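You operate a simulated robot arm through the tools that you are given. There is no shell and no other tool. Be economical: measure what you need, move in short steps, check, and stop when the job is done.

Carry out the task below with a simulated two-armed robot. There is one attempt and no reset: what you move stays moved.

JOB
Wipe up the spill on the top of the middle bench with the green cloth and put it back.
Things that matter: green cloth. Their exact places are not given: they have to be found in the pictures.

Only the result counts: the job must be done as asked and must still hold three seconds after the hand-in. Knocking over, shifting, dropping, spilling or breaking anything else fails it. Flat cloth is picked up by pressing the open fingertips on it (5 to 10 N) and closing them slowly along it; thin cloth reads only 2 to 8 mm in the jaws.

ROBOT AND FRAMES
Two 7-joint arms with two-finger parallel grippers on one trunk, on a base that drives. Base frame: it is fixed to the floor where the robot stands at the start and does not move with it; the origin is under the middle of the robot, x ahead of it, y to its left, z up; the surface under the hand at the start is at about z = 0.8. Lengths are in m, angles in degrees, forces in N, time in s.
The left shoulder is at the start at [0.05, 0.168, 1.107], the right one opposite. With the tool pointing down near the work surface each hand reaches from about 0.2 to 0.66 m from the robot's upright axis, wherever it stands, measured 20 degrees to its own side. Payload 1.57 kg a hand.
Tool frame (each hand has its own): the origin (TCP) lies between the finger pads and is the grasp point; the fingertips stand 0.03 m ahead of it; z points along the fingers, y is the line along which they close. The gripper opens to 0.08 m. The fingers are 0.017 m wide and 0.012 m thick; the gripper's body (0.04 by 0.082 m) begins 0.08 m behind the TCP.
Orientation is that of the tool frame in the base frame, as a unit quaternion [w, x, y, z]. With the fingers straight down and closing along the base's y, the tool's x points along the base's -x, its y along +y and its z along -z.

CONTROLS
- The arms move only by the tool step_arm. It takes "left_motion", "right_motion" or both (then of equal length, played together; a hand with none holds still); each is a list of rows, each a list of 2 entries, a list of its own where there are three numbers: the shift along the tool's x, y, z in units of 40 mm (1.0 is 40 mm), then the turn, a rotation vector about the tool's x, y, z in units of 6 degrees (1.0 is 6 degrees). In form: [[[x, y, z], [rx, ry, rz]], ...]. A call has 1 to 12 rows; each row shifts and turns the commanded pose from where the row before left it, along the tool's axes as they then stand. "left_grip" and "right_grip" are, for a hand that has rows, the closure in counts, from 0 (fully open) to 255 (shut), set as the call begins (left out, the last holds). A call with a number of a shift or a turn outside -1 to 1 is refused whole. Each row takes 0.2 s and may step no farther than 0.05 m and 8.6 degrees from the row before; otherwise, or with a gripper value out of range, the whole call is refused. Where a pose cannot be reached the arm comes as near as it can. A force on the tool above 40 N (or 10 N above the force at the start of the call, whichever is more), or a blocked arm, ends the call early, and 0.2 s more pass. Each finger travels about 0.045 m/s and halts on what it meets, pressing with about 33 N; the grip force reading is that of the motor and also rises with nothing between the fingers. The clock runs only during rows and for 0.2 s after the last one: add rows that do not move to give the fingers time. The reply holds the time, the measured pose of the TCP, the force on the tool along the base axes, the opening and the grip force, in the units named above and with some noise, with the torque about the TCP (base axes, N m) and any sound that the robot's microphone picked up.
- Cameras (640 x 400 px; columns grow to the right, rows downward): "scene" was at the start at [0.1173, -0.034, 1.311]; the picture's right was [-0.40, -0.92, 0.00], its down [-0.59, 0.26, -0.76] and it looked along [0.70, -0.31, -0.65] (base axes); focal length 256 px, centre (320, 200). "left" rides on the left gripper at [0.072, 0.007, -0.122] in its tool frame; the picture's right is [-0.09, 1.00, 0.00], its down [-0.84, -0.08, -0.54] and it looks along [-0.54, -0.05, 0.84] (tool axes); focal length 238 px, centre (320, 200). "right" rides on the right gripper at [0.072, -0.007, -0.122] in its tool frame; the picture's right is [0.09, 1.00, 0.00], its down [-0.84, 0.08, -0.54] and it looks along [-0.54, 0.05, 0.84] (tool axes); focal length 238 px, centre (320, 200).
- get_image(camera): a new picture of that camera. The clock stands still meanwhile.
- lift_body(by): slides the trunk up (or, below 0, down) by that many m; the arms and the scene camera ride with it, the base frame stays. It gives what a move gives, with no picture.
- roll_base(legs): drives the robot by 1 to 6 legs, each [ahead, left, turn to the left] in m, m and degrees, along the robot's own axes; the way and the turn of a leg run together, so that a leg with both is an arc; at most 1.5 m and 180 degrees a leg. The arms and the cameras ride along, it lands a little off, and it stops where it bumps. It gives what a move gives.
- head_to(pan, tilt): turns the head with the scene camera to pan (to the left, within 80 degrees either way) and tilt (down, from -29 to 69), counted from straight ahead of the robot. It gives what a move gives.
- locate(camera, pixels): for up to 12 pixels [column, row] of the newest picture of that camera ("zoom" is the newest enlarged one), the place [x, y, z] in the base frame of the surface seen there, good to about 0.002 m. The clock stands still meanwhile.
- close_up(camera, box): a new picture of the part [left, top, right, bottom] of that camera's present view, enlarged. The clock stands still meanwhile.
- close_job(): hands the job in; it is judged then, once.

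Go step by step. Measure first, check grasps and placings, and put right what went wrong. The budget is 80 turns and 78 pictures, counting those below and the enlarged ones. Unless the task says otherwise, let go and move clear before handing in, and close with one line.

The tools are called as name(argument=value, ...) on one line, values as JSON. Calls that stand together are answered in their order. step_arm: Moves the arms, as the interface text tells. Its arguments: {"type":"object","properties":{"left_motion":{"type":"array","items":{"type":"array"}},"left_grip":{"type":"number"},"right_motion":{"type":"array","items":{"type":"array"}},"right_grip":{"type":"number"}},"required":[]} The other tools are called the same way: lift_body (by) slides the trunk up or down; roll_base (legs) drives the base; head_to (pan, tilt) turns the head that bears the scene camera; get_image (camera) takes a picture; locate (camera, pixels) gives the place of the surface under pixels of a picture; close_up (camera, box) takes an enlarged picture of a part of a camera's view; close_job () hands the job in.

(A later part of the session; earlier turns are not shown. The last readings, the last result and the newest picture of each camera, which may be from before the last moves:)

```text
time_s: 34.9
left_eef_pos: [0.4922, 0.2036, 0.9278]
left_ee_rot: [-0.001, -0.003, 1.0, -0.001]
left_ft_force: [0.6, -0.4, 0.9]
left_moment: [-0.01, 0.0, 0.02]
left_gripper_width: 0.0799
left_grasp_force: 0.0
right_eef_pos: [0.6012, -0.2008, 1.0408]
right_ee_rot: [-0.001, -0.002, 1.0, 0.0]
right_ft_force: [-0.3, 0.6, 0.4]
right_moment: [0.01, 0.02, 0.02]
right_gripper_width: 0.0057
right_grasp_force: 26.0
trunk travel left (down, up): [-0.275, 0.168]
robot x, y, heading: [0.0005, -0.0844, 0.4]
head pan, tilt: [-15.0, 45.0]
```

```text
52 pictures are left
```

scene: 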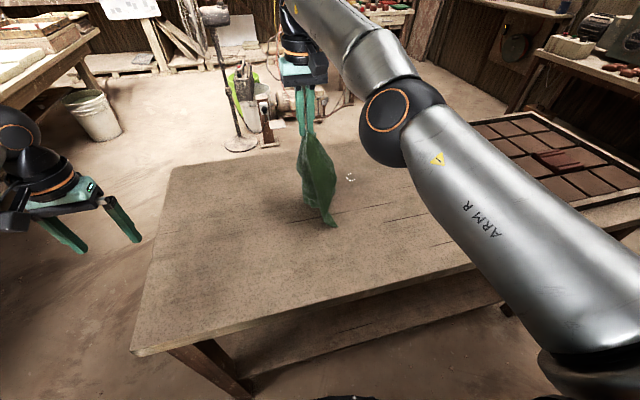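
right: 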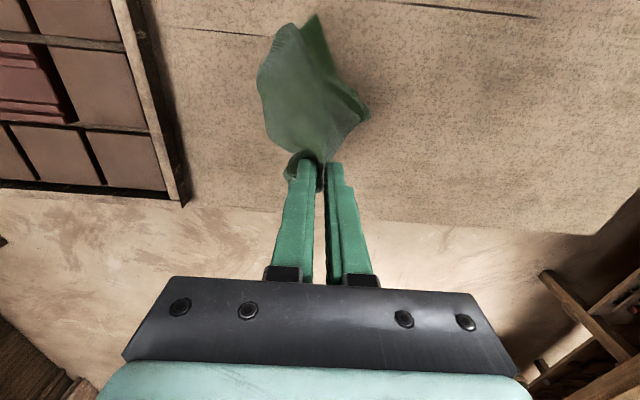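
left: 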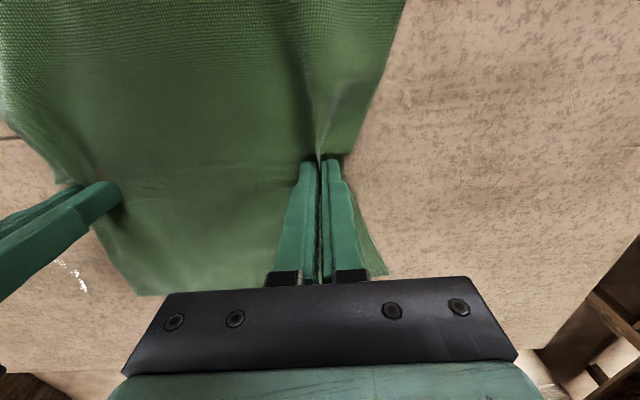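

There's still a small bright speck at (351,178), so I'll enlarge it and locate it.

close_up(camera="scene", box=[310, 153, 390, 203])

locate(camera="scene", pixels=[[347, 177], [351, 178], [355, 180], [350, 173], [330, 226]])

```text
8.00 times, centred on (350, 178) of scene
```

zoom: 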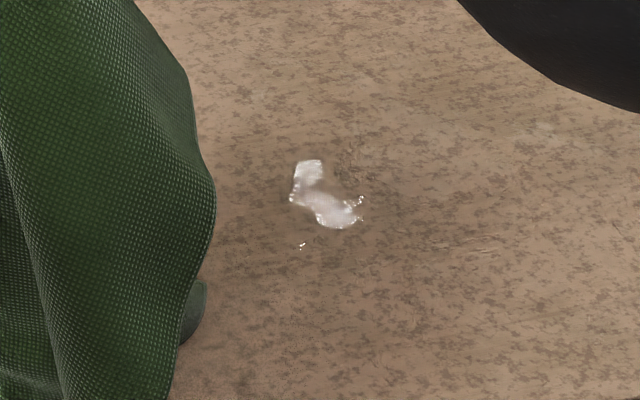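

```text
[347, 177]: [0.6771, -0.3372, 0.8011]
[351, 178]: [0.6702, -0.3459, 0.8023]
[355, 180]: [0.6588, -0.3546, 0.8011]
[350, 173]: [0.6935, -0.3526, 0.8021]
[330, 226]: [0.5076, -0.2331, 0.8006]
```

A residue remains. I'll locate its exact extent for a second wipe.

locate(camera="zoom", pixels=[[296, 163], [320, 163], [292, 200], [318, 222], [340, 228], [362, 205], [302, 246], [325, 200]])

```text
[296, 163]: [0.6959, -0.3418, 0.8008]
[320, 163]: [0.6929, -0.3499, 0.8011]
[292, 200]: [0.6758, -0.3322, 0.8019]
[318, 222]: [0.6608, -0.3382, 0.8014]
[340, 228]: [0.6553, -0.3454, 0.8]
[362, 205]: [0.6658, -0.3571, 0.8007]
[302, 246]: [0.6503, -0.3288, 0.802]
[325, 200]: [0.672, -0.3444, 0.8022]
```

The residue spans x 0.65–0.697 and y -0.329 to -0.358. I'll put the base where the right arm reaches best (x 0.065, y -0.17) and wipe again.

roll_base(legs=[[0.0, -0.085, 0.0], [0.068, 0.0, -0.4]])

head_to(pan=-15, tilt=50)

```text
time_s: 36.9
left_eef_pos: [0.5624, 0.1177, 0.9289]
left_ee_rot: [0.0, 0.002, 1.0, -0.001]
left_ft_force: [-0.3, -0.2, 0.0]
left_moment: [-0.01, 0.0, 0.0]
left_gripper_width: 0.0801
left_grasp_force: 0.0
right_eef_pos: [0.6703, -0.2872, 1.0406]
right_ee_rot: [-0.002, 0.002, 1.0, 0.001]
right_ft_force: [0.7, 0.9, -0.4]
right_moment: [0.0, 0.03, 0.01]
right_gripper_width: 0.0057
right_grasp_force: 25.7
trunk travel left (down, up): [-0.275, 0.168]
robot x, y, heading: [0.0697, -0.1658, -0.2]
head pan, tilt: [-15.0, 45.0]
```

```text
time_s: 37.6
left_eef_pos: [0.5607, 0.1158, 0.9293]
left_ee_rot: [0.0, 0.002, 1.0, 0.0]
left_ft_force: [0.0, 1.4, 0.8]
left_moment: [-0.01, -0.03, 0.01]
left_gripper_width: 0.08
left_grasp_force: 0.2
right_eef_pos: [0.6684, -0.2879, 1.0413]
right_ee_rot: [-0.001, 0.002, 1.0, 0.0]
right_ft_force: [-0.1, 0.7, -0.5]
right_moment: [-0.01, 0.03, 0.0]
right_gripper_width: 0.0058
right_grasp_force: 25.9
trunk travel left (down, up): [-0.275, 0.168]
robot x, y, heading: [0.0692, -0.1657, -0.2]
head pan, tilt: [-15.0, 50.0]
```

I'll swing the hand 0.14 m left, then lower it while moving right so the cloth trails behind.

step_arm(right_motion=[[[0, 0.7, 0], [0, 0, 0]], [[0, 0.7, 0], [0, 0, 0]], [[0, 0.7, 0], [0, 0, 0]], [[0, 0.7, 0], [0, 0, 0]], [[0, 0.7, 0], [0, 0, 0]]])

step_arm(right_motion=[[[0, -0.3, 0.625], [0, 0, 0]], [[0, -0.3, 0.625], [0, 0, 0]], [[0, -0.4, 0.625], [0, 0, 0]], [[0, -0.5, 0.625], [0, 0, 0]], [[0, -0.6, 0.625], [0, 0, 0]], [[0, -0.6, 0.625], [0, 0, 0]], [[0, -0.6, 0.625], [0, 0, 0]], [[0, -0.6, 0.6], [0, 0, 0]]])

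get_image(camera="scene")

get_image(camera="right")

```text
time_s: 38.8
left_eef_pos: [0.5618, 0.1155, 0.9278]
left_ee_rot: [-0.002, 0.001, 1.0, 0.001]
left_ft_force: [-0.4, 0.2, 0.2]
left_moment: [0.03, 0.0, -0.04]
left_gripper_width: 0.0799
left_grasp_force: 0.1
right_eef_pos: [0.638, -0.1852, 1.0424]
right_ee_rot: [-0.001, 0.002, 1.0, 0.0]
right_ft_force: [-0.3, 0.4, -0.6]
right_moment: [0.02, 0.0, -0.02]
right_gripper_width: 0.0056
right_grasp_force: 25.6
right hand out of reach, approached as far as the arm can: row 1, 2, 3, 4, 5
trunk travel left (down, up): [-0.275, 0.168]
robot x, y, heading: [0.0671, -0.168, -0.2]
head pan, tilt: [-15.0, 50.0]
```

```text
time_s: 40.6
left_eef_pos: [0.5613, 0.1171, 0.9288]
left_ee_rot: [-0.001, 0.002, 1.0, 0.0]
left_ft_force: [0.5, 0.9, -0.2]
left_moment: [0.0, 0.01, -0.02]
left_gripper_width: 0.0801
left_grasp_force: 0.1
right_eef_pos: [0.6348, -0.343, 0.8412]
right_ee_rot: [-0.001, 0.001, 1.0, 0.0]
right_ft_force: [-0.8, -0.3, -1.3]
right_moment: [0.0, -0.01, 0.0]
right_gripper_width: 0.0057
right_grasp_force: 25.5
trunk travel left (down, up): [-0.275, 0.168]
robot x, y, heading: [0.069, -0.1696, -0.1]
head pan, tilt: [-15.0, 50.0]
```

```text
50 pictures are left
```

scene: 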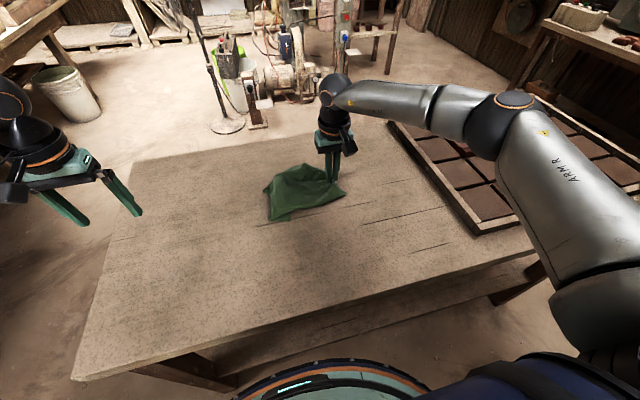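

```text
49 pictures are left
```

right: 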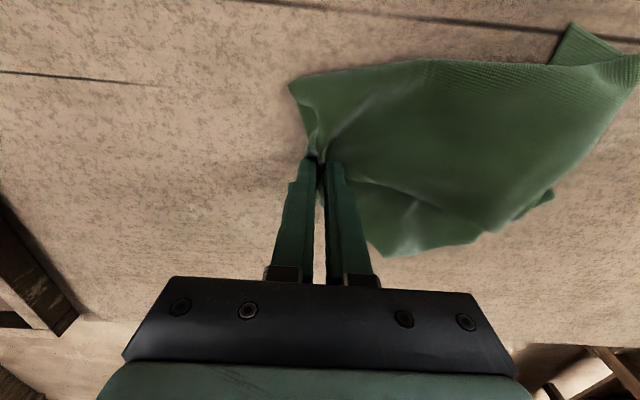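

The hand is just short of the residue with the cloth around it. I'll press to contact and zigzag in x (0.635–0.70) at y -0.343, -0.36 and -0.33.

step_arm(right_motion=[[[0, 0, 0.15], [0, 0, 0]], [[0, 0, 0.13], [0, 0, 0]]])

step_arm(right_motion=[[[-0.55, 0, 0], [0, 0, 0]], [[-0.55, 0, 0], [0, 0, 0]], [[-0.55, 0, 0], [0, 0, 0]], [[0, -0.4, 0], [0, 0, 0]], [[0.55, 0, 0], [0, 0, 0]], [[0.55, 0, 0], [0, 0, 0]], [[0.55, 0, 0], [0, 0, 0]], [[0, 0.4, 0], [0, 0, 0]], [[0, 0.3, 0], [0, 0, 0]], [[-0.55, 0, 0], [0, 0, 0]], [[-0.55, 0, 0], [0, 0, 0]], [[-0.55, 0, 0], [0, 0, 0]]])

get_image(camera="right")

get_image(camera="scene")

```text
time_s: 41.2
left_eef_pos: [0.5611, 0.1162, 0.9285]
left_ee_rot: [-0.001, 0.002, 1.0, 0.0]
left_ft_force: [0.0, -0.4, -0.4]
left_moment: [0.01, 0.0, 0.05]
left_gripper_width: 0.0797
left_grasp_force: 0.0
right_eef_pos: [0.6349, -0.3418, 0.8319]
right_ee_rot: [-0.001, 0.002, 1.0, 0.0]
right_ft_force: [-1.4, -0.5, 5.8]
right_moment: [-0.05, 0.05, 0.0]
right_gripper_width: 0.006
right_grasp_force: 26.0
trunk travel left (down, up): [-0.275, 0.168]
robot x, y, heading: [0.0709, -0.1678, -0.2]
head pan, tilt: [-15.0, 50.0]
```

```text
time_s: 43.8
left_eef_pos: [0.5607, 0.1172, 0.9289]
left_ee_rot: [0.0, 0.001, 1.0, 0.0]
left_ft_force: [0.7, 0.0, -0.1]
left_moment: [-0.05, 0.01, 0.03]
left_gripper_width: 0.0802
left_grasp_force: 0.1
right_eef_pos: [0.6881, -0.3257, 0.8322]
right_ee_rot: [0.0, -0.001, 1.0, 0.0]
right_ft_force: [-0.9, 1.4, 8.6]
right_moment: [0.03, 0.08, -0.04]
right_gripper_width: 0.0057
right_grasp_force: 25.4
right hand out of reach, approached as far as the arm can: row 3
trunk travel left (down, up): [-0.275, 0.168]
robot x, y, heading: [0.0693, -0.1676, -0.4]
head pan, tilt: [-15.0, 50.0]
```

```text
48 pictures are left
```

right: 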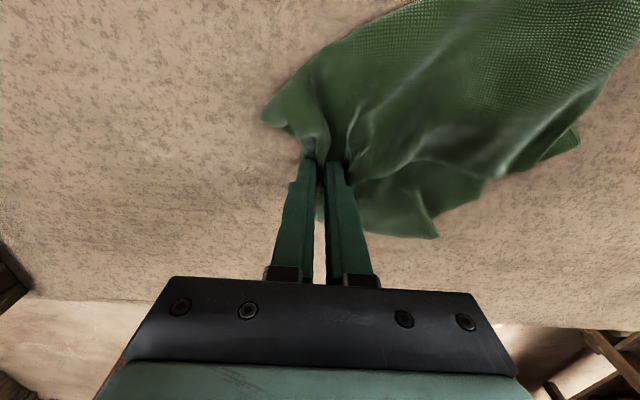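

```text
47 pictures are left
```

scene: 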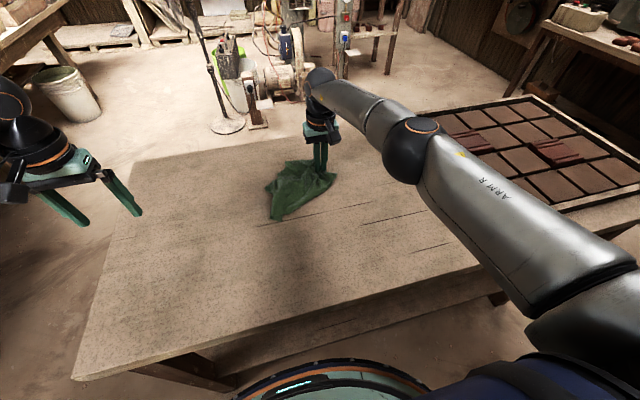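

No residue is visible in the right view. I'll make one more zigzag in y for coverage, then lift and inspect.

step_arm(right_motion=[[[0, -0.5, 0], [0, 0, 0]], [[0, -0.5, 0], [0, 0, 0]], [[0.4, 0, 0], [0, 0, 0]], [[0, 0.5, 0], [0, 0, 0]], [[0, 0.5, 0], [0, 0, 0]], [[0.4, 0, 0], [0, 0, 0]], [[0, -0.5, 0], [0, 0, 0]], [[0, -0.5, 0], [0, 0, 0]], [[0.4, 0, 0], [0, 0, 0]], [[0, 0.5, 0], [0, 0, 0]], [[0, 0.5, 0], [0, 0, 0]]])

step_arm(right_motion=[[[0.2, 0.2, -0.4], [0, 0, 0]], [[0.2, 0.2, -0.5], [0, 0, 0]], [[0.2, 0.2, -0.8], [0, 0, 0]], [[0.2, 0.2, -0.8], [0, 0, 0]], [[0.2, 0.2, -0.8], [0, 0, 0]], [[0.2, 0.2, -0.8], [0, 0, 0]], [[0.2, 0.4, -0.8], [0, 0, 0]], [[0.2, 0.4, -0.4], [0, 0, 0]]])

roll_base(legs=[[-0.07, 0.0, 0.0], [0.0, 0.1, 0.2]])

get_image(camera="scene")

```text
time_s: 46.2
left_eef_pos: [0.5604, 0.1163, 0.929]
left_ee_rot: [-0.001, 0.002, 1.0, 0.0]
left_ft_force: [-0.3, -1.1, 0.4]
left_moment: [-0.01, 0.03, 0.01]
left_gripper_width: 0.0801
left_grasp_force: 0.1
right_eef_pos: [0.6415, -0.3308, 0.8326]
right_ee_rot: [-0.001, 0.002, 1.0, -0.001]
right_ft_force: [-1.1, -1.1, 4.1]
right_moment: [-0.07, 0.02, -0.02]
right_gripper_width: 0.0058
right_grasp_force: 25.7
trunk travel left (down, up): [-0.275, 0.168]
robot x, y, heading: [0.0667, -0.1683, -0.4]
head pan, tilt: [-15.0, 50.0]
```

```text
time_s: 48.0
left_eef_pos: [0.5611, 0.1174, 0.9293]
left_ee_rot: [-0.001, 0.001, 1.0, 0.0]
left_ft_force: [-0.5, -0.6, 0.2]
left_moment: [0.0, -0.06, 0.0]
left_gripper_width: 0.0798
left_grasp_force: 0.0
right_eef_pos: [0.5791, -0.2485, 1.044]
right_ee_rot: [-0.001, 0.001, 1.0, -0.001]
right_ft_force: [-0.5, 0.3, 0.3]
right_moment: [-0.02, 0.01, -0.02]
right_gripper_width: 0.0017
right_grasp_force: 23.4
trunk travel left (down, up): [-0.275, 0.168]
robot x, y, heading: [0.0705, -0.1663, -0.1]
head pan, tilt: [-15.0, 50.0]
```

```text
time_s: 50.1
left_eef_pos: [0.4908, 0.2184, 0.9278]
left_ee_rot: [-0.001, 0.0, 1.0, 0.001]
left_ft_force: [0.3, 1.0, -0.3]
left_moment: [-0.01, -0.03, 0.0]
left_gripper_width: 0.0802
left_grasp_force: 0.0
right_eef_pos: [0.5109, -0.1463, 1.043]
right_ee_rot: [-0.002, 0.0, 1.0, -0.001]
right_ft_force: [-0.5, -0.1, -0.8]
right_moment: [-0.02, -0.01, -0.01]
right_gripper_width: 0.0019
right_grasp_force: 23.4
trunk travel left (down, up): [-0.275, 0.168]
robot x, y, heading: [-0.0022, -0.0656, -0.0]
head pan, tilt: [-15.0, 50.0]
```

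```text
46 pictures are left
```

scene: 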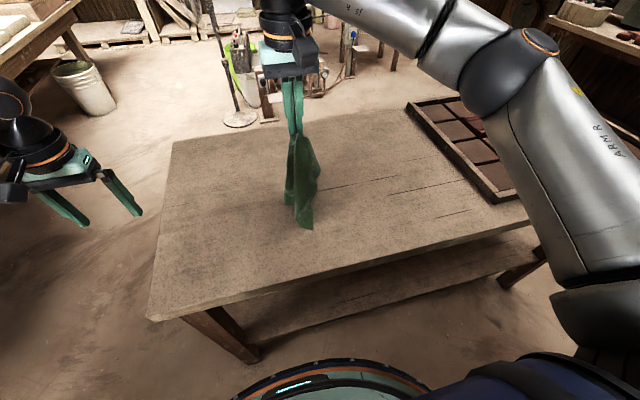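

The cloth is still held and no spill shows in the wide view. I'll enlarge the spill site to confirm.

close_up(camera="scene", box=[310, 120, 422, 190])

locate(camera="zoom", pixels=[[150, 200], [250, 150], [300, 200]])

locate(camera="scene", pixels=[[296, 140], [300, 180], [310, 228], [288, 202]])

```text
5.71 times, centred on (366, 155) of scene
```

zoom: 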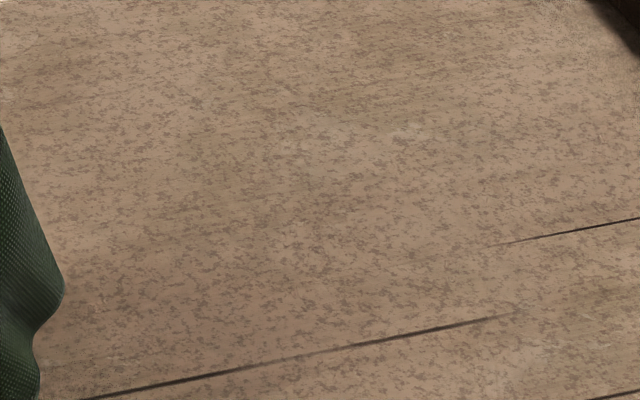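

```text
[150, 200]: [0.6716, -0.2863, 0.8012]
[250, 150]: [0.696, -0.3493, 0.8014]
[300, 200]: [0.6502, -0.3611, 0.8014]
```

```text
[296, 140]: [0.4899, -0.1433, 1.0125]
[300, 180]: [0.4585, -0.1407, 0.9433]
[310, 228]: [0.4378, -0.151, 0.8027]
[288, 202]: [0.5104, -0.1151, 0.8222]
```

The site is clean. Now I'll carry the cloth home: left hand clear, right hand above (0.535, 0.04).

step_arm(left_motion=[[[0, 0.6, -0.3], [0, 0, 0]], [[0, 0.6, -0.3], [0, 0, 0]], [[0, 0.6, -0.3], [0, 0, 0]], [[0, 0.6, 0], [0, 0, 0]], [[0, 0, 0], [0, 0, 0]]], right_motion=[[[-0.12, 0.95, 0], [0, 0, 0]], [[-0.12, 0.95, 0], [0, 0, 0]], [[-0.12, 0.95, 0], [0, 0, 0]], [[-0.12, 0.95, 0], [0, 0, 0]], [[-0.12, 0.95, 0], [0, 0, 0]]])

step_arm(right_motion=[[[0, -0.4, 0.5], [0, 0, 0]], [[0, -0.4, 0.5], [0, 0, 0]], [[0, -0.4, 0.5], [0, 0, 0]], [[0, -0.4, 0.5], [0, 0, 0]], [[0, -0.4, 0.5], [0, 0, 0]], [[0, -0.5, 0.5], [0, 0, 0]], [[0, -0.5, 0.5], [0, 0, 0]], [[0, -0.5, 0.5], [0, 0, 0]], [[0, -0.5, 0.5], [0, 0, 0]], [[0, -0.5, 0.4], [0, 0, 0]], [[0, -0.5, 0.2], [0, 0, 0]]])

head_to(pan=-5, tilt=58)

get_image(camera="scene")

```text
time_s: 51.3
left_eef_pos: [0.4917, 0.3137, 0.9644]
left_ee_rot: [-0.002, 0.001, 1.0, 0.0]
left_ft_force: [-0.3, -0.8, -0.5]
left_moment: [0.0, -0.01, 0.03]
left_gripper_width: 0.0802
left_grasp_force: 0.0
right_eef_pos: [0.5194, 0.006, 1.0404]
right_ee_rot: [-0.001, 0.0, 1.0, -0.001]
right_ft_force: [-0.8, 0.4, -1.0]
right_moment: [0.0, -0.02, -0.03]
right_gripper_width: 0.0022
right_grasp_force: 23.5
right hand out of reach, approached as far as the arm can: row 4, 5
trunk travel left (down, up): [-0.275, 0.168]
robot x, y, heading: [0.0014, -0.0647, -0.1]
head pan, tilt: [-15.0, 50.0]
```

```text
time_s: 53.7
left_eef_pos: [0.4905, 0.315, 0.9635]
left_ee_rot: [-0.001, 0.001, 1.0, 0.0]
left_ft_force: [-0.3, -0.8, -0.3]
left_moment: [0.01, -0.03, 0.03]
left_gripper_width: 0.08
left_grasp_force: 0.1
right_eef_pos: [0.5209, -0.1972, 0.8363]
right_ee_rot: [-0.001, -0.001, 1.0, -0.001]
right_ft_force: [-0.3, -0.3, 0.7]
right_moment: [0.01, 0.02, -0.03]
right_gripper_width: 0.002
right_grasp_force: 23.7
trunk travel left (down, up): [-0.275, 0.168]
robot x, y, heading: [-0.0009, -0.0693, 0.3]
head pan, tilt: [-15.0, 50.0]
```

```text
time_s: 54.4
left_eef_pos: [0.4907, 0.3119, 0.9638]
left_ee_rot: [-0.001, 0.0, 1.0, 0.0]
left_ft_force: [0.2, -0.9, -0.5]
left_moment: [0.01, 0.0, 0.02]
left_gripper_width: 0.08
left_grasp_force: 0.1
right_eef_pos: [0.5208, -0.1975, 0.8358]
right_ee_rot: [-0.001, 0.001, 1.0, 0.0]
right_ft_force: [0.2, 0.6, 1.1]
right_moment: [0.01, 0.03, -0.02]
right_gripper_width: 0.0016
right_grasp_force: 24.2
trunk travel left (down, up): [-0.275, 0.168]
robot x, y, heading: [-0.0031, -0.0668, 0.5]
head pan, tilt: [-5.0, 58.0]
```

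```text
44 pictures are left
```

scene: 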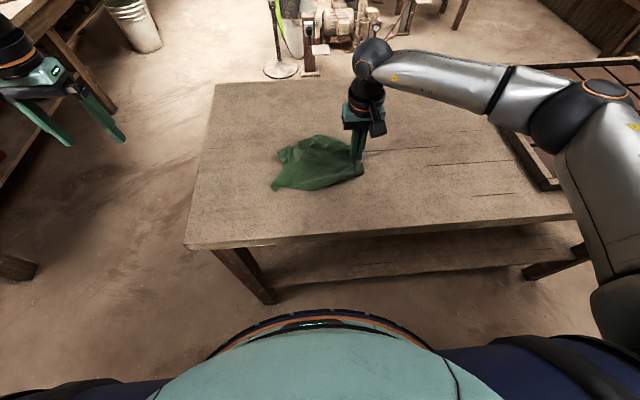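

The cloth is laid in a folded fan. I'll release it, lift clear and measure how it lies.

step_arm(right_motion=[[[0, 0, 0.05], [0, 0, 0]], [[0, 0, 0], [0, 0, 0]], [[0, 0, 0], [0, 0, 0]]], right_grip=60)

step_arm(right_motion=[[[0, 0, -0.4], [0, 0, 0]], [[0, 0, -1], [0, 0, 0]], [[0, -0.9, -0.8], [0, 0, 0]], [[0, -1, -0.5], [0, 0, 0]], [[0, -1, 0], [0, 0, 0]]])

close_up(camera="scene", box=[220, 90, 428, 220])

```text
time_s: 55.2
left_eef_pos: [0.4914, 0.3139, 0.9628]
left_ee_rot: [-0.001, 0.0, 1.0, 0.0]
left_ft_force: [0.4, -0.3, 0.2]
left_moment: [0.0, -0.02, -0.01]
left_gripper_width: 0.0798
left_grasp_force: 0.1
right_eef_pos: [0.5209, -0.1963, 0.8349]
right_ee_rot: [-0.001, 0.0, 1.0, -0.001]
right_ft_force: [0.1, 0.1, 0.6]
right_moment: [-0.01, 0.02, 0.01]
right_gripper_width: 0.0612
right_grasp_force: 0.1
trunk travel left (down, up): [-0.275, 0.168]
robot x, y, heading: [-0.0034, -0.0658, -0.0]
head pan, tilt: [-5.0, 58.0]
```

```text
time_s: 56.4
left_eef_pos: [0.4915, 0.3133, 0.964]
left_ee_rot: [-0.001, -0.001, 1.0, 0.0]
left_ft_force: [0.2, 0.3, -0.2]
left_moment: [0.01, -0.02, -0.03]
left_gripper_width: 0.0802
left_grasp_force: 0.0
right_eef_pos: [0.5218, -0.3142, 0.9429]
right_ee_rot: [-0.002, 0.0, 1.0, 0.0]
right_ft_force: [-0.8, 0.4, -0.4]
right_moment: [0.0, 0.03, -0.03]
right_gripper_width: 0.0612
right_grasp_force: 0.1
trunk travel left (down, up): [-0.275, 0.168]
robot x, y, heading: [-0.0013, -0.0694, -0.0]
head pan, tilt: [-5.0, 58.0]
```

```text
3.08 times, centred on (324, 155) of scene
```

zoom: 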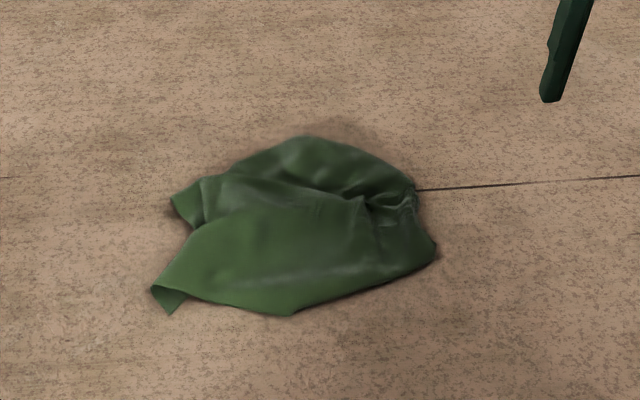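

locate(camera="zoom", pixels=[[154, 288], [168, 312], [290, 314], [433, 255], [414, 187], [310, 138], [240, 160], [174, 200], [205, 180], [190, 225], [300, 220], [380, 165]])

get_image(camera="right")

```text
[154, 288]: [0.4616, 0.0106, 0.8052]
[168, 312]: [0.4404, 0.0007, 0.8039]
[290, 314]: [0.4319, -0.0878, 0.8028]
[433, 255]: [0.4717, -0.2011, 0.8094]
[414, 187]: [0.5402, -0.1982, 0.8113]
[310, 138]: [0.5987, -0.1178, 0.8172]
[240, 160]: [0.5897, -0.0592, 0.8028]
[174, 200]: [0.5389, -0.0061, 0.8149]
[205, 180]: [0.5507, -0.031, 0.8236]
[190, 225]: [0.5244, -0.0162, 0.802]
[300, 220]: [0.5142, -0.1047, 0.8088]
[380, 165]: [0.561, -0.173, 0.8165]
```

```text
42 pictures are left
```

right: 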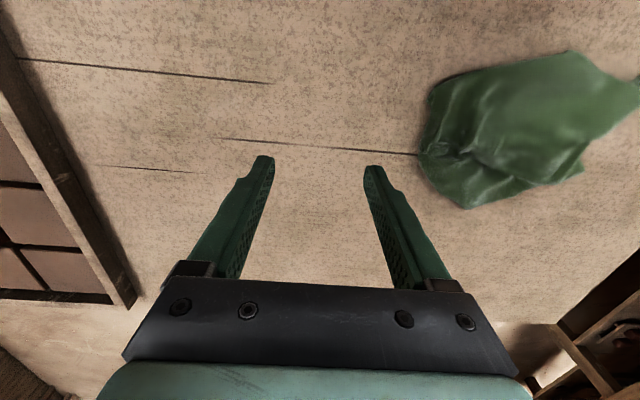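

The cloth lies within its old footprint, but it is bunched and about 3 cm off centre. I'll spread it by pulling its raised far-left flap (zoom (205,180), about (0.55,-0.03)) toward its old corner. For that I'll use the left hand turned 90°.

roll_base(legs=[[0.03, 0.0, 0.0]])

step_arm(left_motion=[[[0, 0, 0], [0, 0, 1]], [[0, 0, 0], [0, 0, 1]], [[0, 0, 0], [0, 0, 1]], [[0, 0, 0], [0, 0, 1]], [[0, 0, 0], [0, 0, 1]], [[0, 0, 0], [0, 0, 1]], [[0, 0, 0], [0, 0, 1]], [[0, 0, 0], [0, 0, 1]], [[0, 0, 0], [0, 0, 1]], [[0, 0, 0], [0, 0, 1]], [[0, 0, 0], [0, 0, 1]], [[0, 0, 0], [0, 0, 1]]], left_grip=60)

step_arm(left_motion=[[[0, 0, 0], [0, 0, 1]], [[0, 0, 0], [0, 0, 1]], [[0, 0, 0], [0, 0, 1]], [[-0.9, 0, 0.2], [0, 0, 0]], [[-0.9, 0, 0.2], [0, 0, 0]], [[-0.9, 0, 0.2], [0, 0, 0]], [[-0.9, 0, 0.2], [0, 0, 0]]])

get_image(camera="scene")

get_image(camera="left")

```text
time_s: 57.3
left_eef_pos: [0.5209, 0.3141, 0.9624]
left_ee_rot: [0.0, -0.001, 1.0, 0.0]
left_ft_force: [0.6, -0.7, 0.4]
left_moment: [-0.02, 0.04, 0.02]
left_gripper_width: 0.0805
left_grasp_force: 0.1
right_eef_pos: [0.5517, -0.312, 0.9411]
right_ee_rot: [-0.001, 0.0, 1.0, 0.0]
right_ft_force: [-0.6, -0.3, 0.2]
right_moment: [-0.04, -0.01, 0.01]
right_gripper_width: 0.0613
right_grasp_force: 0.1
trunk travel left (down, up): [-0.275, 0.168]
robot x, y, heading: [0.0285, -0.0671, -0.1]
head pan, tilt: [-5.0, 58.0]
```

```text
time_s: 59.9
left_eef_pos: [0.4988, 0.2958, 0.9724]
left_ee_rot: [0.0, 0.18, 0.984, 0.001]
left_ft_force: [0.2, -0.1, 0.0]
left_moment: [0.01, -0.01, 0.0]
left_gripper_width: 0.0612
left_grasp_force: 0.0
left hand out of reach, approached as far as the arm can: row 3, 4, 5, 6, 7, 8, 9, 10, 11, 12
right_eef_pos: [0.5515, -0.312, 0.9424]
right_ee_rot: [-0.001, 0.0, 1.0, -0.001]
right_ft_force: [0.2, 0.1, 0.8]
right_moment: [-0.03, 0.03, -0.01]
right_gripper_width: 0.0614
right_grasp_force: 0.0
trunk travel left (down, up): [-0.275, 0.168]
robot x, y, heading: [0.0289, -0.069, 0.2]
head pan, tilt: [-5.0, 58.0]
```

```text
time_s: 61.5
left_eef_pos: [0.5061, 0.292, 0.9691]
left_ee_rot: [0.001, 0.177, 0.984, 0.001]
left_ft_force: [-0.7, 0.5, -1.3]
left_moment: [0.0, 0.01, 0.02]
left_gripper_width: 0.0612
left_grasp_force: 0.0
left hand out of reach, approached as far as the arm can: row 1, 2, 3, 4, 5, 6, 7
right_eef_pos: [0.5515, -0.3113, 0.9425]
right_ee_rot: [-0.001, 0.0, 1.0, 0.0]
right_ft_force: [0.6, -0.3, 0.0]
right_moment: [0.01, -0.01, -0.01]
right_gripper_width: 0.0611
right_grasp_force: 0.1
trunk travel left (down, up): [-0.275, 0.168]
robot x, y, heading: [0.0286, -0.0651, -0.2]
head pan, tilt: [-5.0, 58.0]
```

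```text
41 pictures are left
```

scene: 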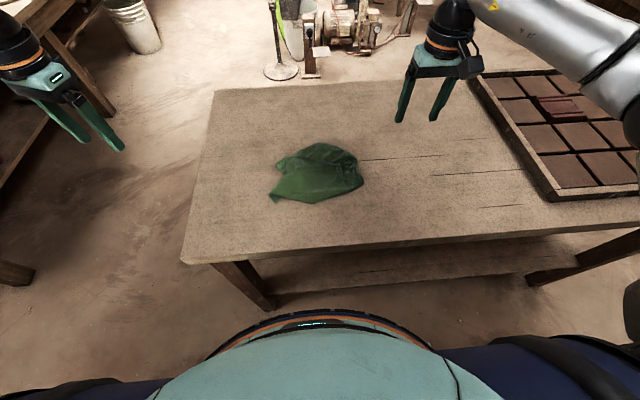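

```text
40 pictures are left
```

left: 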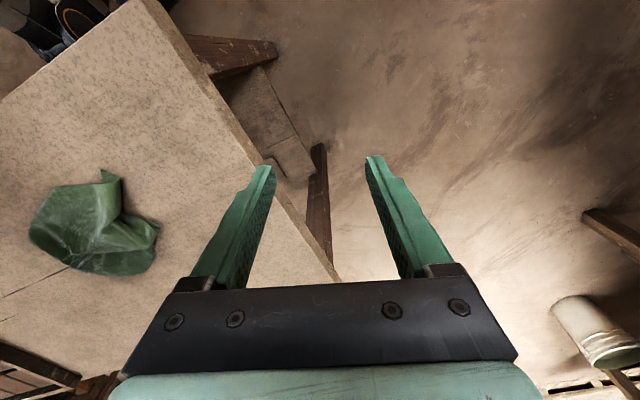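

The left wrist can't turn that way (it stopped near 20°). I'll undo the turn and approach with the fingers closing along y instead.

step_arm(left_motion=[[[0, 0, 0], [0, 0, -1]], [[0, 0, 0], [0, 0, -1]], [[0, 0, 0], [0, 0, -1]], [[0, 0, 0], [0, 0, -1]], [[0, 0, 0], [0, 0, -1]], [[0, 0, 0], [0, 0, -1]], [[0, 0, 0], [0, 0, -1]], [[0, 0, 0], [0, 0, -1]], [[0, 0, 0], [0, 0, -1]], [[0, 0, 0], [0, 0, -1]], [[0, 0, 0], [0, 0, -1]], [[0, 0, 0], [0, 0, -1]]])

step_arm(left_motion=[[[0, 0, 0], [0, 0, -1]], [[0, 0, 0], [0, 0, -1]], [[0, 0, 0], [0, 0, -1]]])

```text
time_s: 64.1
left_eef_pos: [0.5052, 0.2945, 0.9709]
left_ee_rot: [0.001, -0.435, 0.9, 0.001]
left_ft_force: [0.2, -0.1, -0.2]
left_moment: [-0.01, -0.02, 0.04]
left_gripper_width: 0.0612
left_grasp_force: 0.0
right_eef_pos: [0.5517, -0.3112, 0.941]
right_ee_rot: [0.0, 0.0, 1.0, 0.0]
right_ft_force: [-0.1, 0.5, 0.0]
right_moment: [0.0, -0.01, 0.02]
right_gripper_width: 0.0613
right_grasp_force: 0.1
trunk travel left (down, up): [-0.275, 0.168]
robot x, y, heading: [0.029, -0.0681, -0.3]
head pan, tilt: [-5.0, 58.0]
```

```text
time_s: 64.9
left_eef_pos: [0.5065, 0.2939, 0.9717]
left_ee_rot: [0.0, -0.57, 0.822, 0.001]
left_ft_force: [-0.1, -0.2, -0.6]
left_moment: [0.0, -0.01, 0.01]
left_gripper_width: 0.061
left_grasp_force: 0.1
right_eef_pos: [0.5513, -0.3103, 0.943]
right_ee_rot: [-0.001, 0.0, 1.0, 0.0]
right_ft_force: [-1.0, -0.9, 0.3]
right_moment: [0.02, 0.03, 0.0]
right_gripper_width: 0.0611
right_grasp_force: 0.1
trunk travel left (down, up): [-0.275, 0.168]
robot x, y, heading: [0.0299, -0.0688, -0.1]
head pan, tilt: [-5.0, 58.0]
```

Turning the other way works (about -70° now). I'll finish to -90° and move above the flap at (0.548, -0.025).

step_arm(left_motion=[[[0, 0, 0], [0, 0, -0.85]], [[0, 0, 0], [0, 0, -0.85]], [[0, 0, 0], [0, 0, -0.85]], [[0, 0, 0], [0, 0, -0.85]], [[0.99, -0.13, 0.34], [0, 0, 0]], [[0.99, -0.13, 0.34], [0, 0, 0]], [[0.99, -0.13, 0.34], [0, 0, 0]], [[0.99, -0.13, 0.34], [0, 0, 0]], [[0.99, -0.13, 0.34], [0, 0, 0]], [[0.99, -0.13, 0.34], [0, 0, 0]], [[0.99, -0.13, 0.34], [0, 0, 0]], [[0.99, -0.13, 0.34], [0, 0, 0]]], left_grip=80)

get_image(camera="scene")

get_image(camera="left")

```text
time_s: 67.5
left_eef_pos: [0.5471, -0.0238, 0.8632]
left_ee_rot: [0.001, -0.706, 0.708, 0.001]
left_ft_force: [-0.5, 0.3, -0.5]
left_moment: [0.0, -0.03, 0.0]
left_gripper_width: 0.0548
left_grasp_force: 0.0
right_eef_pos: [0.5509, -0.3126, 0.9417]
right_ee_rot: [-0.001, 0.0, 1.0, 0.0]
right_ft_force: [0.5, 0.3, 0.2]
right_moment: [-0.03, 0.01, -0.04]
right_gripper_width: 0.0613
right_grasp_force: 0.1
trunk travel left (down, up): [-0.275, 0.168]
robot x, y, heading: [0.0282, -0.0665, 0.3]
head pan, tilt: [-5.0, 58.0]
```

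```text
39 pictures are left
```

scene: 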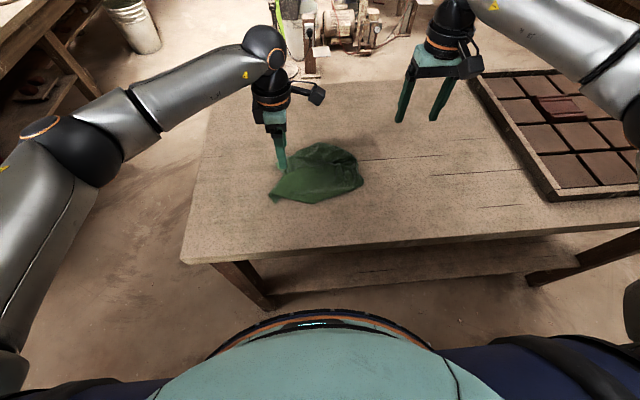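

```text
38 pictures are left
```

left: 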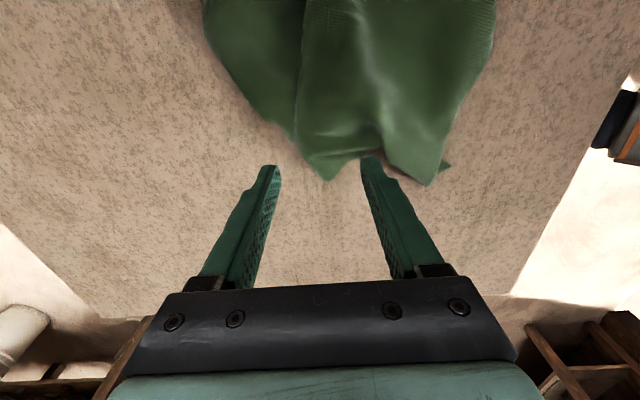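

The flap tip (325,180) sits just ahead of the fingers. I'll move 2.5 cm further in, lower to the bench and close over it.

step_arm(left_motion=[[[0.35, -0.1, 0], [0, 0, 0]], [[0.35, 0, 0.35], [0, 0, 0]], [[0, 0, 0.35], [0, 0, 0]]])

step_arm(left_motion=[[[0, 0, 0.08], [0, 0, 0]]])

get_image(camera="left")

```text
time_s: 68.3
left_eef_pos: [0.5495, -0.0513, 0.8346]
left_ee_rot: [0.001, -0.705, 0.709, 0.0]
left_ft_force: [0.7, 0.2, 0.6]
left_moment: [-0.03, 0.04, 0.01]
left_gripper_width: 0.0548
left_grasp_force: 0.2
right_eef_pos: [0.5513, -0.3113, 0.9435]
right_ee_rot: [-0.001, 0.0, 1.0, 0.0]
right_ft_force: [0.4, 0.8, 0.1]
right_moment: [-0.01, -0.03, 0.01]
right_gripper_width: 0.0612
right_grasp_force: 0.0
trunk travel left (down, up): [-0.275, 0.168]
robot x, y, heading: [0.0308, -0.066, -0.1]
head pan, tilt: [-5.0, 58.0]
```

```text
time_s: 68.7
left_eef_pos: [0.5502, -0.0511, 0.833]
left_ee_rot: [0.0, -0.705, 0.709, 0.0]
left_ft_force: [-0.2, 0.8, 14.3]
left_moment: [0.04, 0.46, -0.03]
left_gripper_width: 0.0551
left_grasp_force: 0.0
right_eef_pos: [0.5506, -0.3103, 0.9429]
right_ee_rot: [-0.002, -0.001, 1.0, -0.001]
right_ft_force: [-1.3, 0.1, 0.3]
right_moment: [-0.03, -0.02, 0.02]
right_gripper_width: 0.0611
right_grasp_force: 0.1
trunk travel left (down, up): [-0.275, 0.168]
robot x, y, heading: [0.0338, -0.0671, 0.0]
head pan, tilt: [-5.0, 58.0]
```

```text
37 pictures are left
```

left: 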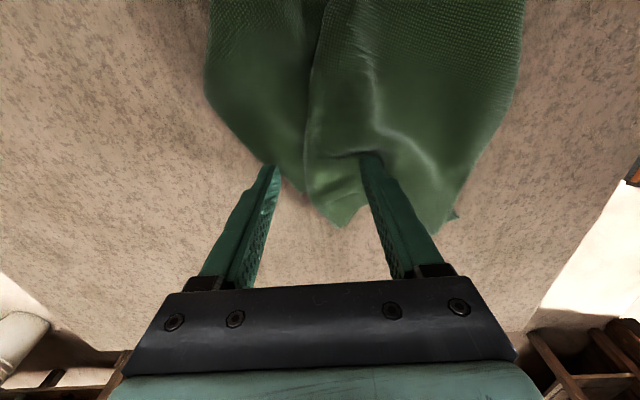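

Both fingers straddle the flap at 14 N. I'll ease off slightly and close in stages.

step_arm(left_motion=[[[0, 0, -0.02], [0, 0, 0]], [[0, 0, 0], [0, 0, 0]]], left_grip=130)

step_arm(left_motion=[[[0, 0, 0], [0, 0, 0]], [[0, 0, 0], [0, 0, 0]]], left_grip=180)

step_arm(left_motion=[[[0, 0, 0], [0, 0, 0]], [[0, 0, 0], [0, 0, 0]], [[0, 0, 0], [0, 0, 0]], [[0, 0, 0], [0, 0, 0]]], left_grip=255)

get_image(camera="left")

```text
time_s: 69.3
left_eef_pos: [0.5489, -0.0508, 0.8332]
left_ee_rot: [0.0, -0.706, 0.709, -0.001]
left_ft_force: [-0.3, -1.5, 13.9]
left_moment: [-0.05, 0.36, 0.05]
left_gripper_width: 0.0399
left_grasp_force: 0.7
right_eef_pos: [0.5509, -0.312, 0.9432]
right_ee_rot: [-0.001, 0.0, 1.0, -0.001]
right_ft_force: [-0.4, -0.6, 0.6]
right_moment: [-0.01, -0.01, -0.01]
right_gripper_width: 0.0612
right_grasp_force: 0.1
trunk travel left (down, up): [-0.275, 0.168]
robot x, y, heading: [0.0275, -0.0631, 0.2]
head pan, tilt: [-5.0, 58.0]
```

```text
time_s: 69.9
left_eef_pos: [0.5488, -0.0505, 0.8331]
left_ee_rot: [0.001, -0.705, 0.709, -0.001]
left_ft_force: [-2.6, -1.1, 17.2]
left_moment: [-0.01, 0.35, -0.02]
left_gripper_width: 0.0249
left_grasp_force: 0.9
right_eef_pos: [0.5502, -0.3114, 0.9426]
right_ee_rot: [0.0, 0.001, 1.0, 0.0]
right_ft_force: [-0.6, 0.3, -0.4]
right_moment: [-0.02, -0.01, -0.02]
right_gripper_width: 0.0613
right_grasp_force: 0.1
trunk travel left (down, up): [-0.275, 0.168]
robot x, y, heading: [0.0315, -0.0676, 0.1]
head pan, tilt: [-5.0, 58.0]
```

```text
time_s: 70.9
left_eef_pos: [0.5496, -0.0494, 0.8335]
left_ee_rot: [0.002, -0.706, 0.708, 0.0]
left_ft_force: [2.3, 0.6, 19.3]
left_moment: [0.07, 0.03, -0.01]
left_gripper_width: 0.003
left_grasp_force: 23.6
right_eef_pos: [0.5511, -0.3111, 0.944]
right_ee_rot: [0.0, 0.0, 1.0, 0.0]
right_ft_force: [-0.9, 0.6, 0.3]
right_moment: [-0.02, -0.02, 0.0]
right_gripper_width: 0.0614
right_grasp_force: 0.1
trunk travel left (down, up): [-0.275, 0.168]
robot x, y, heading: [0.0274, -0.066, 0.3]
head pan, tilt: [-5.0, 58.0]
```

```text
36 pictures are left
```

left: 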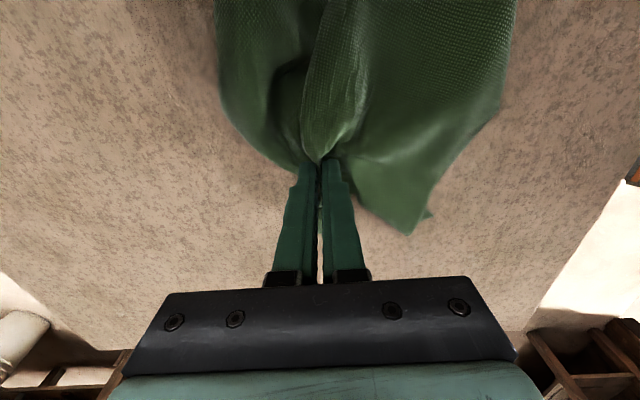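

The left jaw holds cloth at 3 mm. I'll lift 4 mm and drag it toward the old far-left corner.

step_arm(left_motion=[[[0, 0, -0.1], [0, 0, 0]], [[-0.25, -0.33, 0], [0, 0, 0]], [[-0.25, -0.33, 0], [0, 0, 0]], [[-0.25, -0.33, 0], [0, 0, 0]], [[-0.25, -0.33, 0], [0, 0, 0]], [[-0.25, -0.33, 0], [0, 0, 0]], [[-0.25, -0.33, 0], [0, 0, 0]]])

close_up(camera="scene", box=[220, 90, 428, 220])

```text
time_s: 72.5
left_eef_pos: [0.6297, 0.0105, 0.8348]
left_ee_rot: [-0.001, -0.706, 0.709, 0.001]
left_ft_force: [-0.3, -0.2, 0.1]
left_moment: [-0.02, 0.05, 0.01]
left_gripper_width: 0.0029
left_grasp_force: 24.0
right_eef_pos: [0.5507, -0.3119, 0.9415]
right_ee_rot: [-0.001, -0.001, 1.0, 0.0]
right_ft_force: [-0.1, 0.0, 0.5]
right_moment: [0.01, 0.02, 0.0]
right_gripper_width: 0.0614
right_grasp_force: 0.1
trunk travel left (down, up): [-0.275, 0.168]
robot x, y, heading: [0.0312, -0.0661, 0.1]
head pan, tilt: [-5.0, 58.0]
```

```text
3.08 times, centred on (324, 155) of scene
```

zoom: 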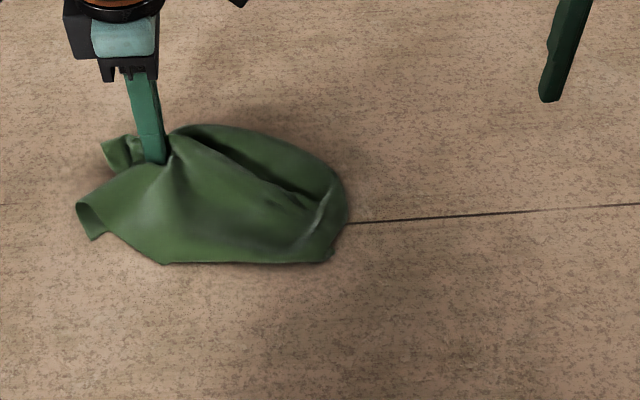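

The whole cloth moved along. I'll hold it here with the left and use the right hand to pull the opposite near-right part, stretching the diagonal. First I'll measure.

locate(camera="zoom", pixels=[[80, 205], [95, 238], [165, 262], [330, 260], [345, 220], [330, 180], [300, 150], [210, 127], [310, 225], [290, 245], [110, 150]])

get_image(camera="right")

```text
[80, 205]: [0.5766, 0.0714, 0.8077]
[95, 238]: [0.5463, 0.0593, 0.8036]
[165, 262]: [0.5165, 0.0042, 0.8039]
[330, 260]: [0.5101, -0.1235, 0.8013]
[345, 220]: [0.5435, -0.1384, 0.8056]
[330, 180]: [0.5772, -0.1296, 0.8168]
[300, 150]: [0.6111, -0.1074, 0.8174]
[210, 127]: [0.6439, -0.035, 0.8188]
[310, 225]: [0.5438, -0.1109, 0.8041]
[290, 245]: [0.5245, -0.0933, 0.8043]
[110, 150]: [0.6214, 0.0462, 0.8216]
```

```text
34 pictures are left
```

right: 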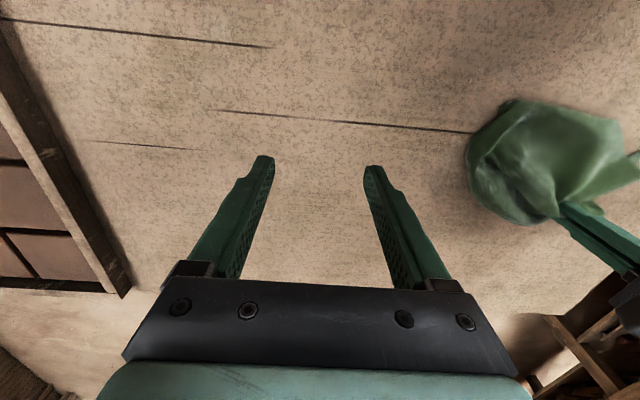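

I'll bring the right hand over (0.53, -0.105), near the cloth's right edge, and lower it with a 5 cm opening.

step_arm(right_motion=[[[0.087, 0.86, 0.34], [0, 0, 0]], [[0.087, 0.86, 0.34], [0, 0, 0]], [[0.087, 0.86, 0.34], [0, 0, 0]], [[0.087, 0.86, 0.34], [0, 0, 0]], [[0.087, 0.86, 0.34], [0, 0, 0]], [[0.087, 0.86, 0.34], [0, 0, 0]], [[0, 0, 0.35], [0, 0, 0]], [[0, 0, 0.3], [0, 0, 0]]], right_grip=90)

get_image(camera="right")

```text
time_s: 74.3
left_eef_pos: [0.6274, 0.0111, 0.8361]
left_ee_rot: [0.001, -0.705, 0.709, 0.0]
left_ft_force: [-0.8, -0.3, 0.0]
left_moment: [0.0, 0.03, 0.0]
left_gripper_width: 0.0027
left_grasp_force: 24.2
right_eef_pos: [0.5294, -0.1032, 0.8339]
right_ee_rot: [-0.001, 0.0, 1.0, 0.0]
right_ft_force: [-0.5, 0.3, 0.0]
right_moment: [-0.02, 0.01, 0.0]
right_gripper_width: 0.052
right_grasp_force: 0.0
trunk travel left (down, up): [-0.275, 0.168]
robot x, y, heading: [0.0274, -0.0645, 0.1]
head pan, tilt: [-5.0, 58.0]
```

```text
33 pictures are left
```

right: 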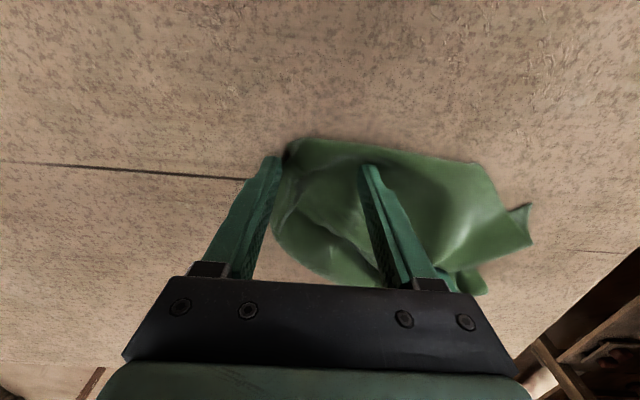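

The fingers straddle the right edge. I'll press lightly and close in stages.

step_arm(right_motion=[[[0, 0, 0.06], [0, 0, 0]], [[0, 0, 0], [0, 0, 0]]], right_grip=120)

step_arm(right_motion=[[[0, 0, 0.02], [0, 0, 0]], [[0, 0, 0], [0, 0, 0]]], right_grip=180)

step_arm(right_motion=[[[0, 0, 0], [0, 0, 0]], [[0, 0, 0], [0, 0, 0]], [[0, 0, 0], [0, 0, 0]], [[0, 0, 0], [0, 0, 0]]], right_grip=255)

get_image(camera="right")

```text
time_s: 74.9
left_eef_pos: [0.6285, 0.0105, 0.8358]
left_ee_rot: [0.0, -0.705, 0.709, 0.002]
left_ft_force: [0.3, -0.7, -0.1]
left_moment: [0.02, -0.02, -0.02]
left_gripper_width: 0.0028
left_grasp_force: 23.7
right_eef_pos: [0.5287, -0.105, 0.8317]
right_ee_rot: [-0.001, 0.001, 1.0, -0.001]
right_ft_force: [0.7, -0.5, 0.0]
right_moment: [0.02, -0.02, 0.0]
right_gripper_width: 0.0422
right_grasp_force: 0.0
trunk travel left (down, up): [-0.275, 0.168]
robot x, y, heading: [0.0292, -0.0639, 0.0]
head pan, tilt: [-5.0, 58.0]
```

```text
time_s: 75.5
left_eef_pos: [0.6283, 0.0108, 0.835]
left_ee_rot: [0.0, -0.705, 0.709, 0.0]
left_ft_force: [0.9, 0.2, -0.8]
left_moment: [-0.01, 0.01, -0.02]
left_gripper_width: 0.0028
left_grasp_force: 24.3
right_eef_pos: [0.5288, -0.104, 0.8313]
right_ee_rot: [-0.001, 0.0, 1.0, 0.0]
right_ft_force: [0.2, 1.1, 1.2]
right_moment: [0.03, 0.04, 0.02]
right_gripper_width: 0.0234
right_grasp_force: 0.0
trunk travel left (down, up): [-0.275, 0.168]
robot x, y, heading: [0.0282, -0.0658, -0.1]
head pan, tilt: [-5.0, 58.0]
```

```text
time_s: 76.5
left_eef_pos: [0.628, 0.0096, 0.8361]
left_ee_rot: [0.0, -0.705, 0.709, 0.0]
left_ft_force: [-0.5, -1.1, 0.5]
left_moment: [-0.05, 0.05, -0.02]
left_gripper_width: 0.0029
left_grasp_force: 23.7
right_eef_pos: [0.5298, -0.1043, 0.8328]
right_ee_rot: [-0.001, -0.001, 1.0, 0.0]
right_ft_force: [0.6, 1.3, 4.7]
right_moment: [0.05, -0.07, 0.01]
right_gripper_width: 0.003
right_grasp_force: 24.1
trunk travel left (down, up): [-0.275, 0.168]
robot x, y, heading: [0.0309, -0.0695, -0.2]
head pan, tilt: [-5.0, 58.0]
```

```text
32 pictures are left
```

right: 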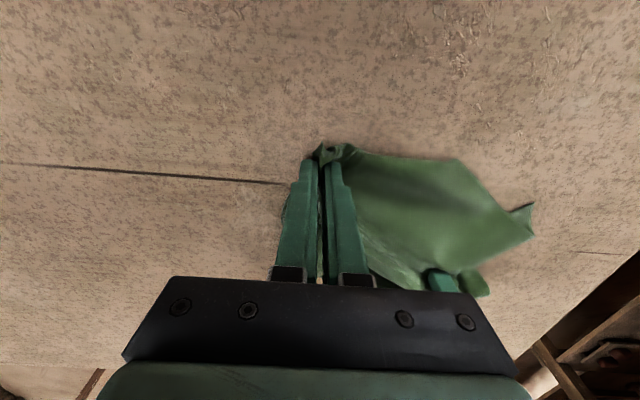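

Both hands hold the cloth. I'll pull the right hand diagonally toward the near-right corner.

step_arm(right_motion=[[[0, 0, -0.08], [0, 0, 0]], [[0.3, -0.27, 0], [0, 0, 0]], [[0.3, -0.27, 0], [0, 0, 0]], [[0.3, -0.27, 0], [0, 0, 0]], [[0.3, -0.27, 0], [0, 0, 0]], [[0.3, -0.27, 0], [0, 0, 0]]])

close_up(camera="scene", box=[220, 90, 428, 220])

```text
time_s: 77.5
left_eef_pos: [0.6207, -0.0055, 0.8342]
left_ee_rot: [-0.018, -0.698, 0.716, -0.002]
left_ft_force: [-10.1, -9.2, 1.6]
left_moment: [-0.26, 0.24, -0.11]
left_gripper_width: 0.0024
left_grasp_force: 24.4
right_eef_pos: [0.4982, -0.1326, 0.8401]
right_ee_rot: [0.013, -0.001, 1.0, 0.014]
right_ft_force: [9.8, 9.6, 0.6]
right_moment: [0.27, -0.29, 0.08]
right_gripper_width: 0.0027
right_grasp_force: 24.7
trunk travel left (down, up): [-0.275, 0.168]
robot x, y, heading: [0.0284, -0.0698, 0.1]
head pan, tilt: [-5.0, 58.0]
stopped in row 5 (left hand): the force on the tool passed its limit at 45 N (the readings are from after the stop); the commanded pose is now the measured one
```

```text
3.08 times, centred on (324, 155) of scene
```

zoom: 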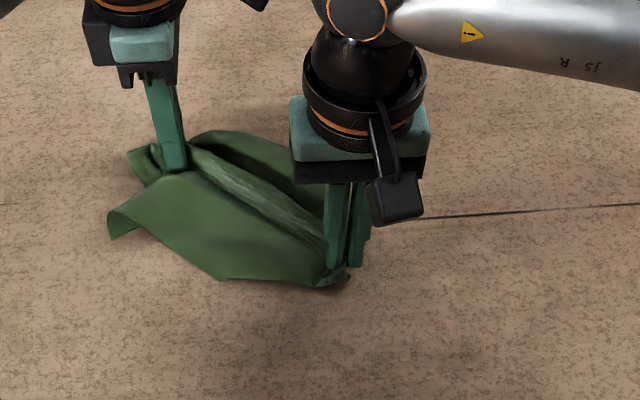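

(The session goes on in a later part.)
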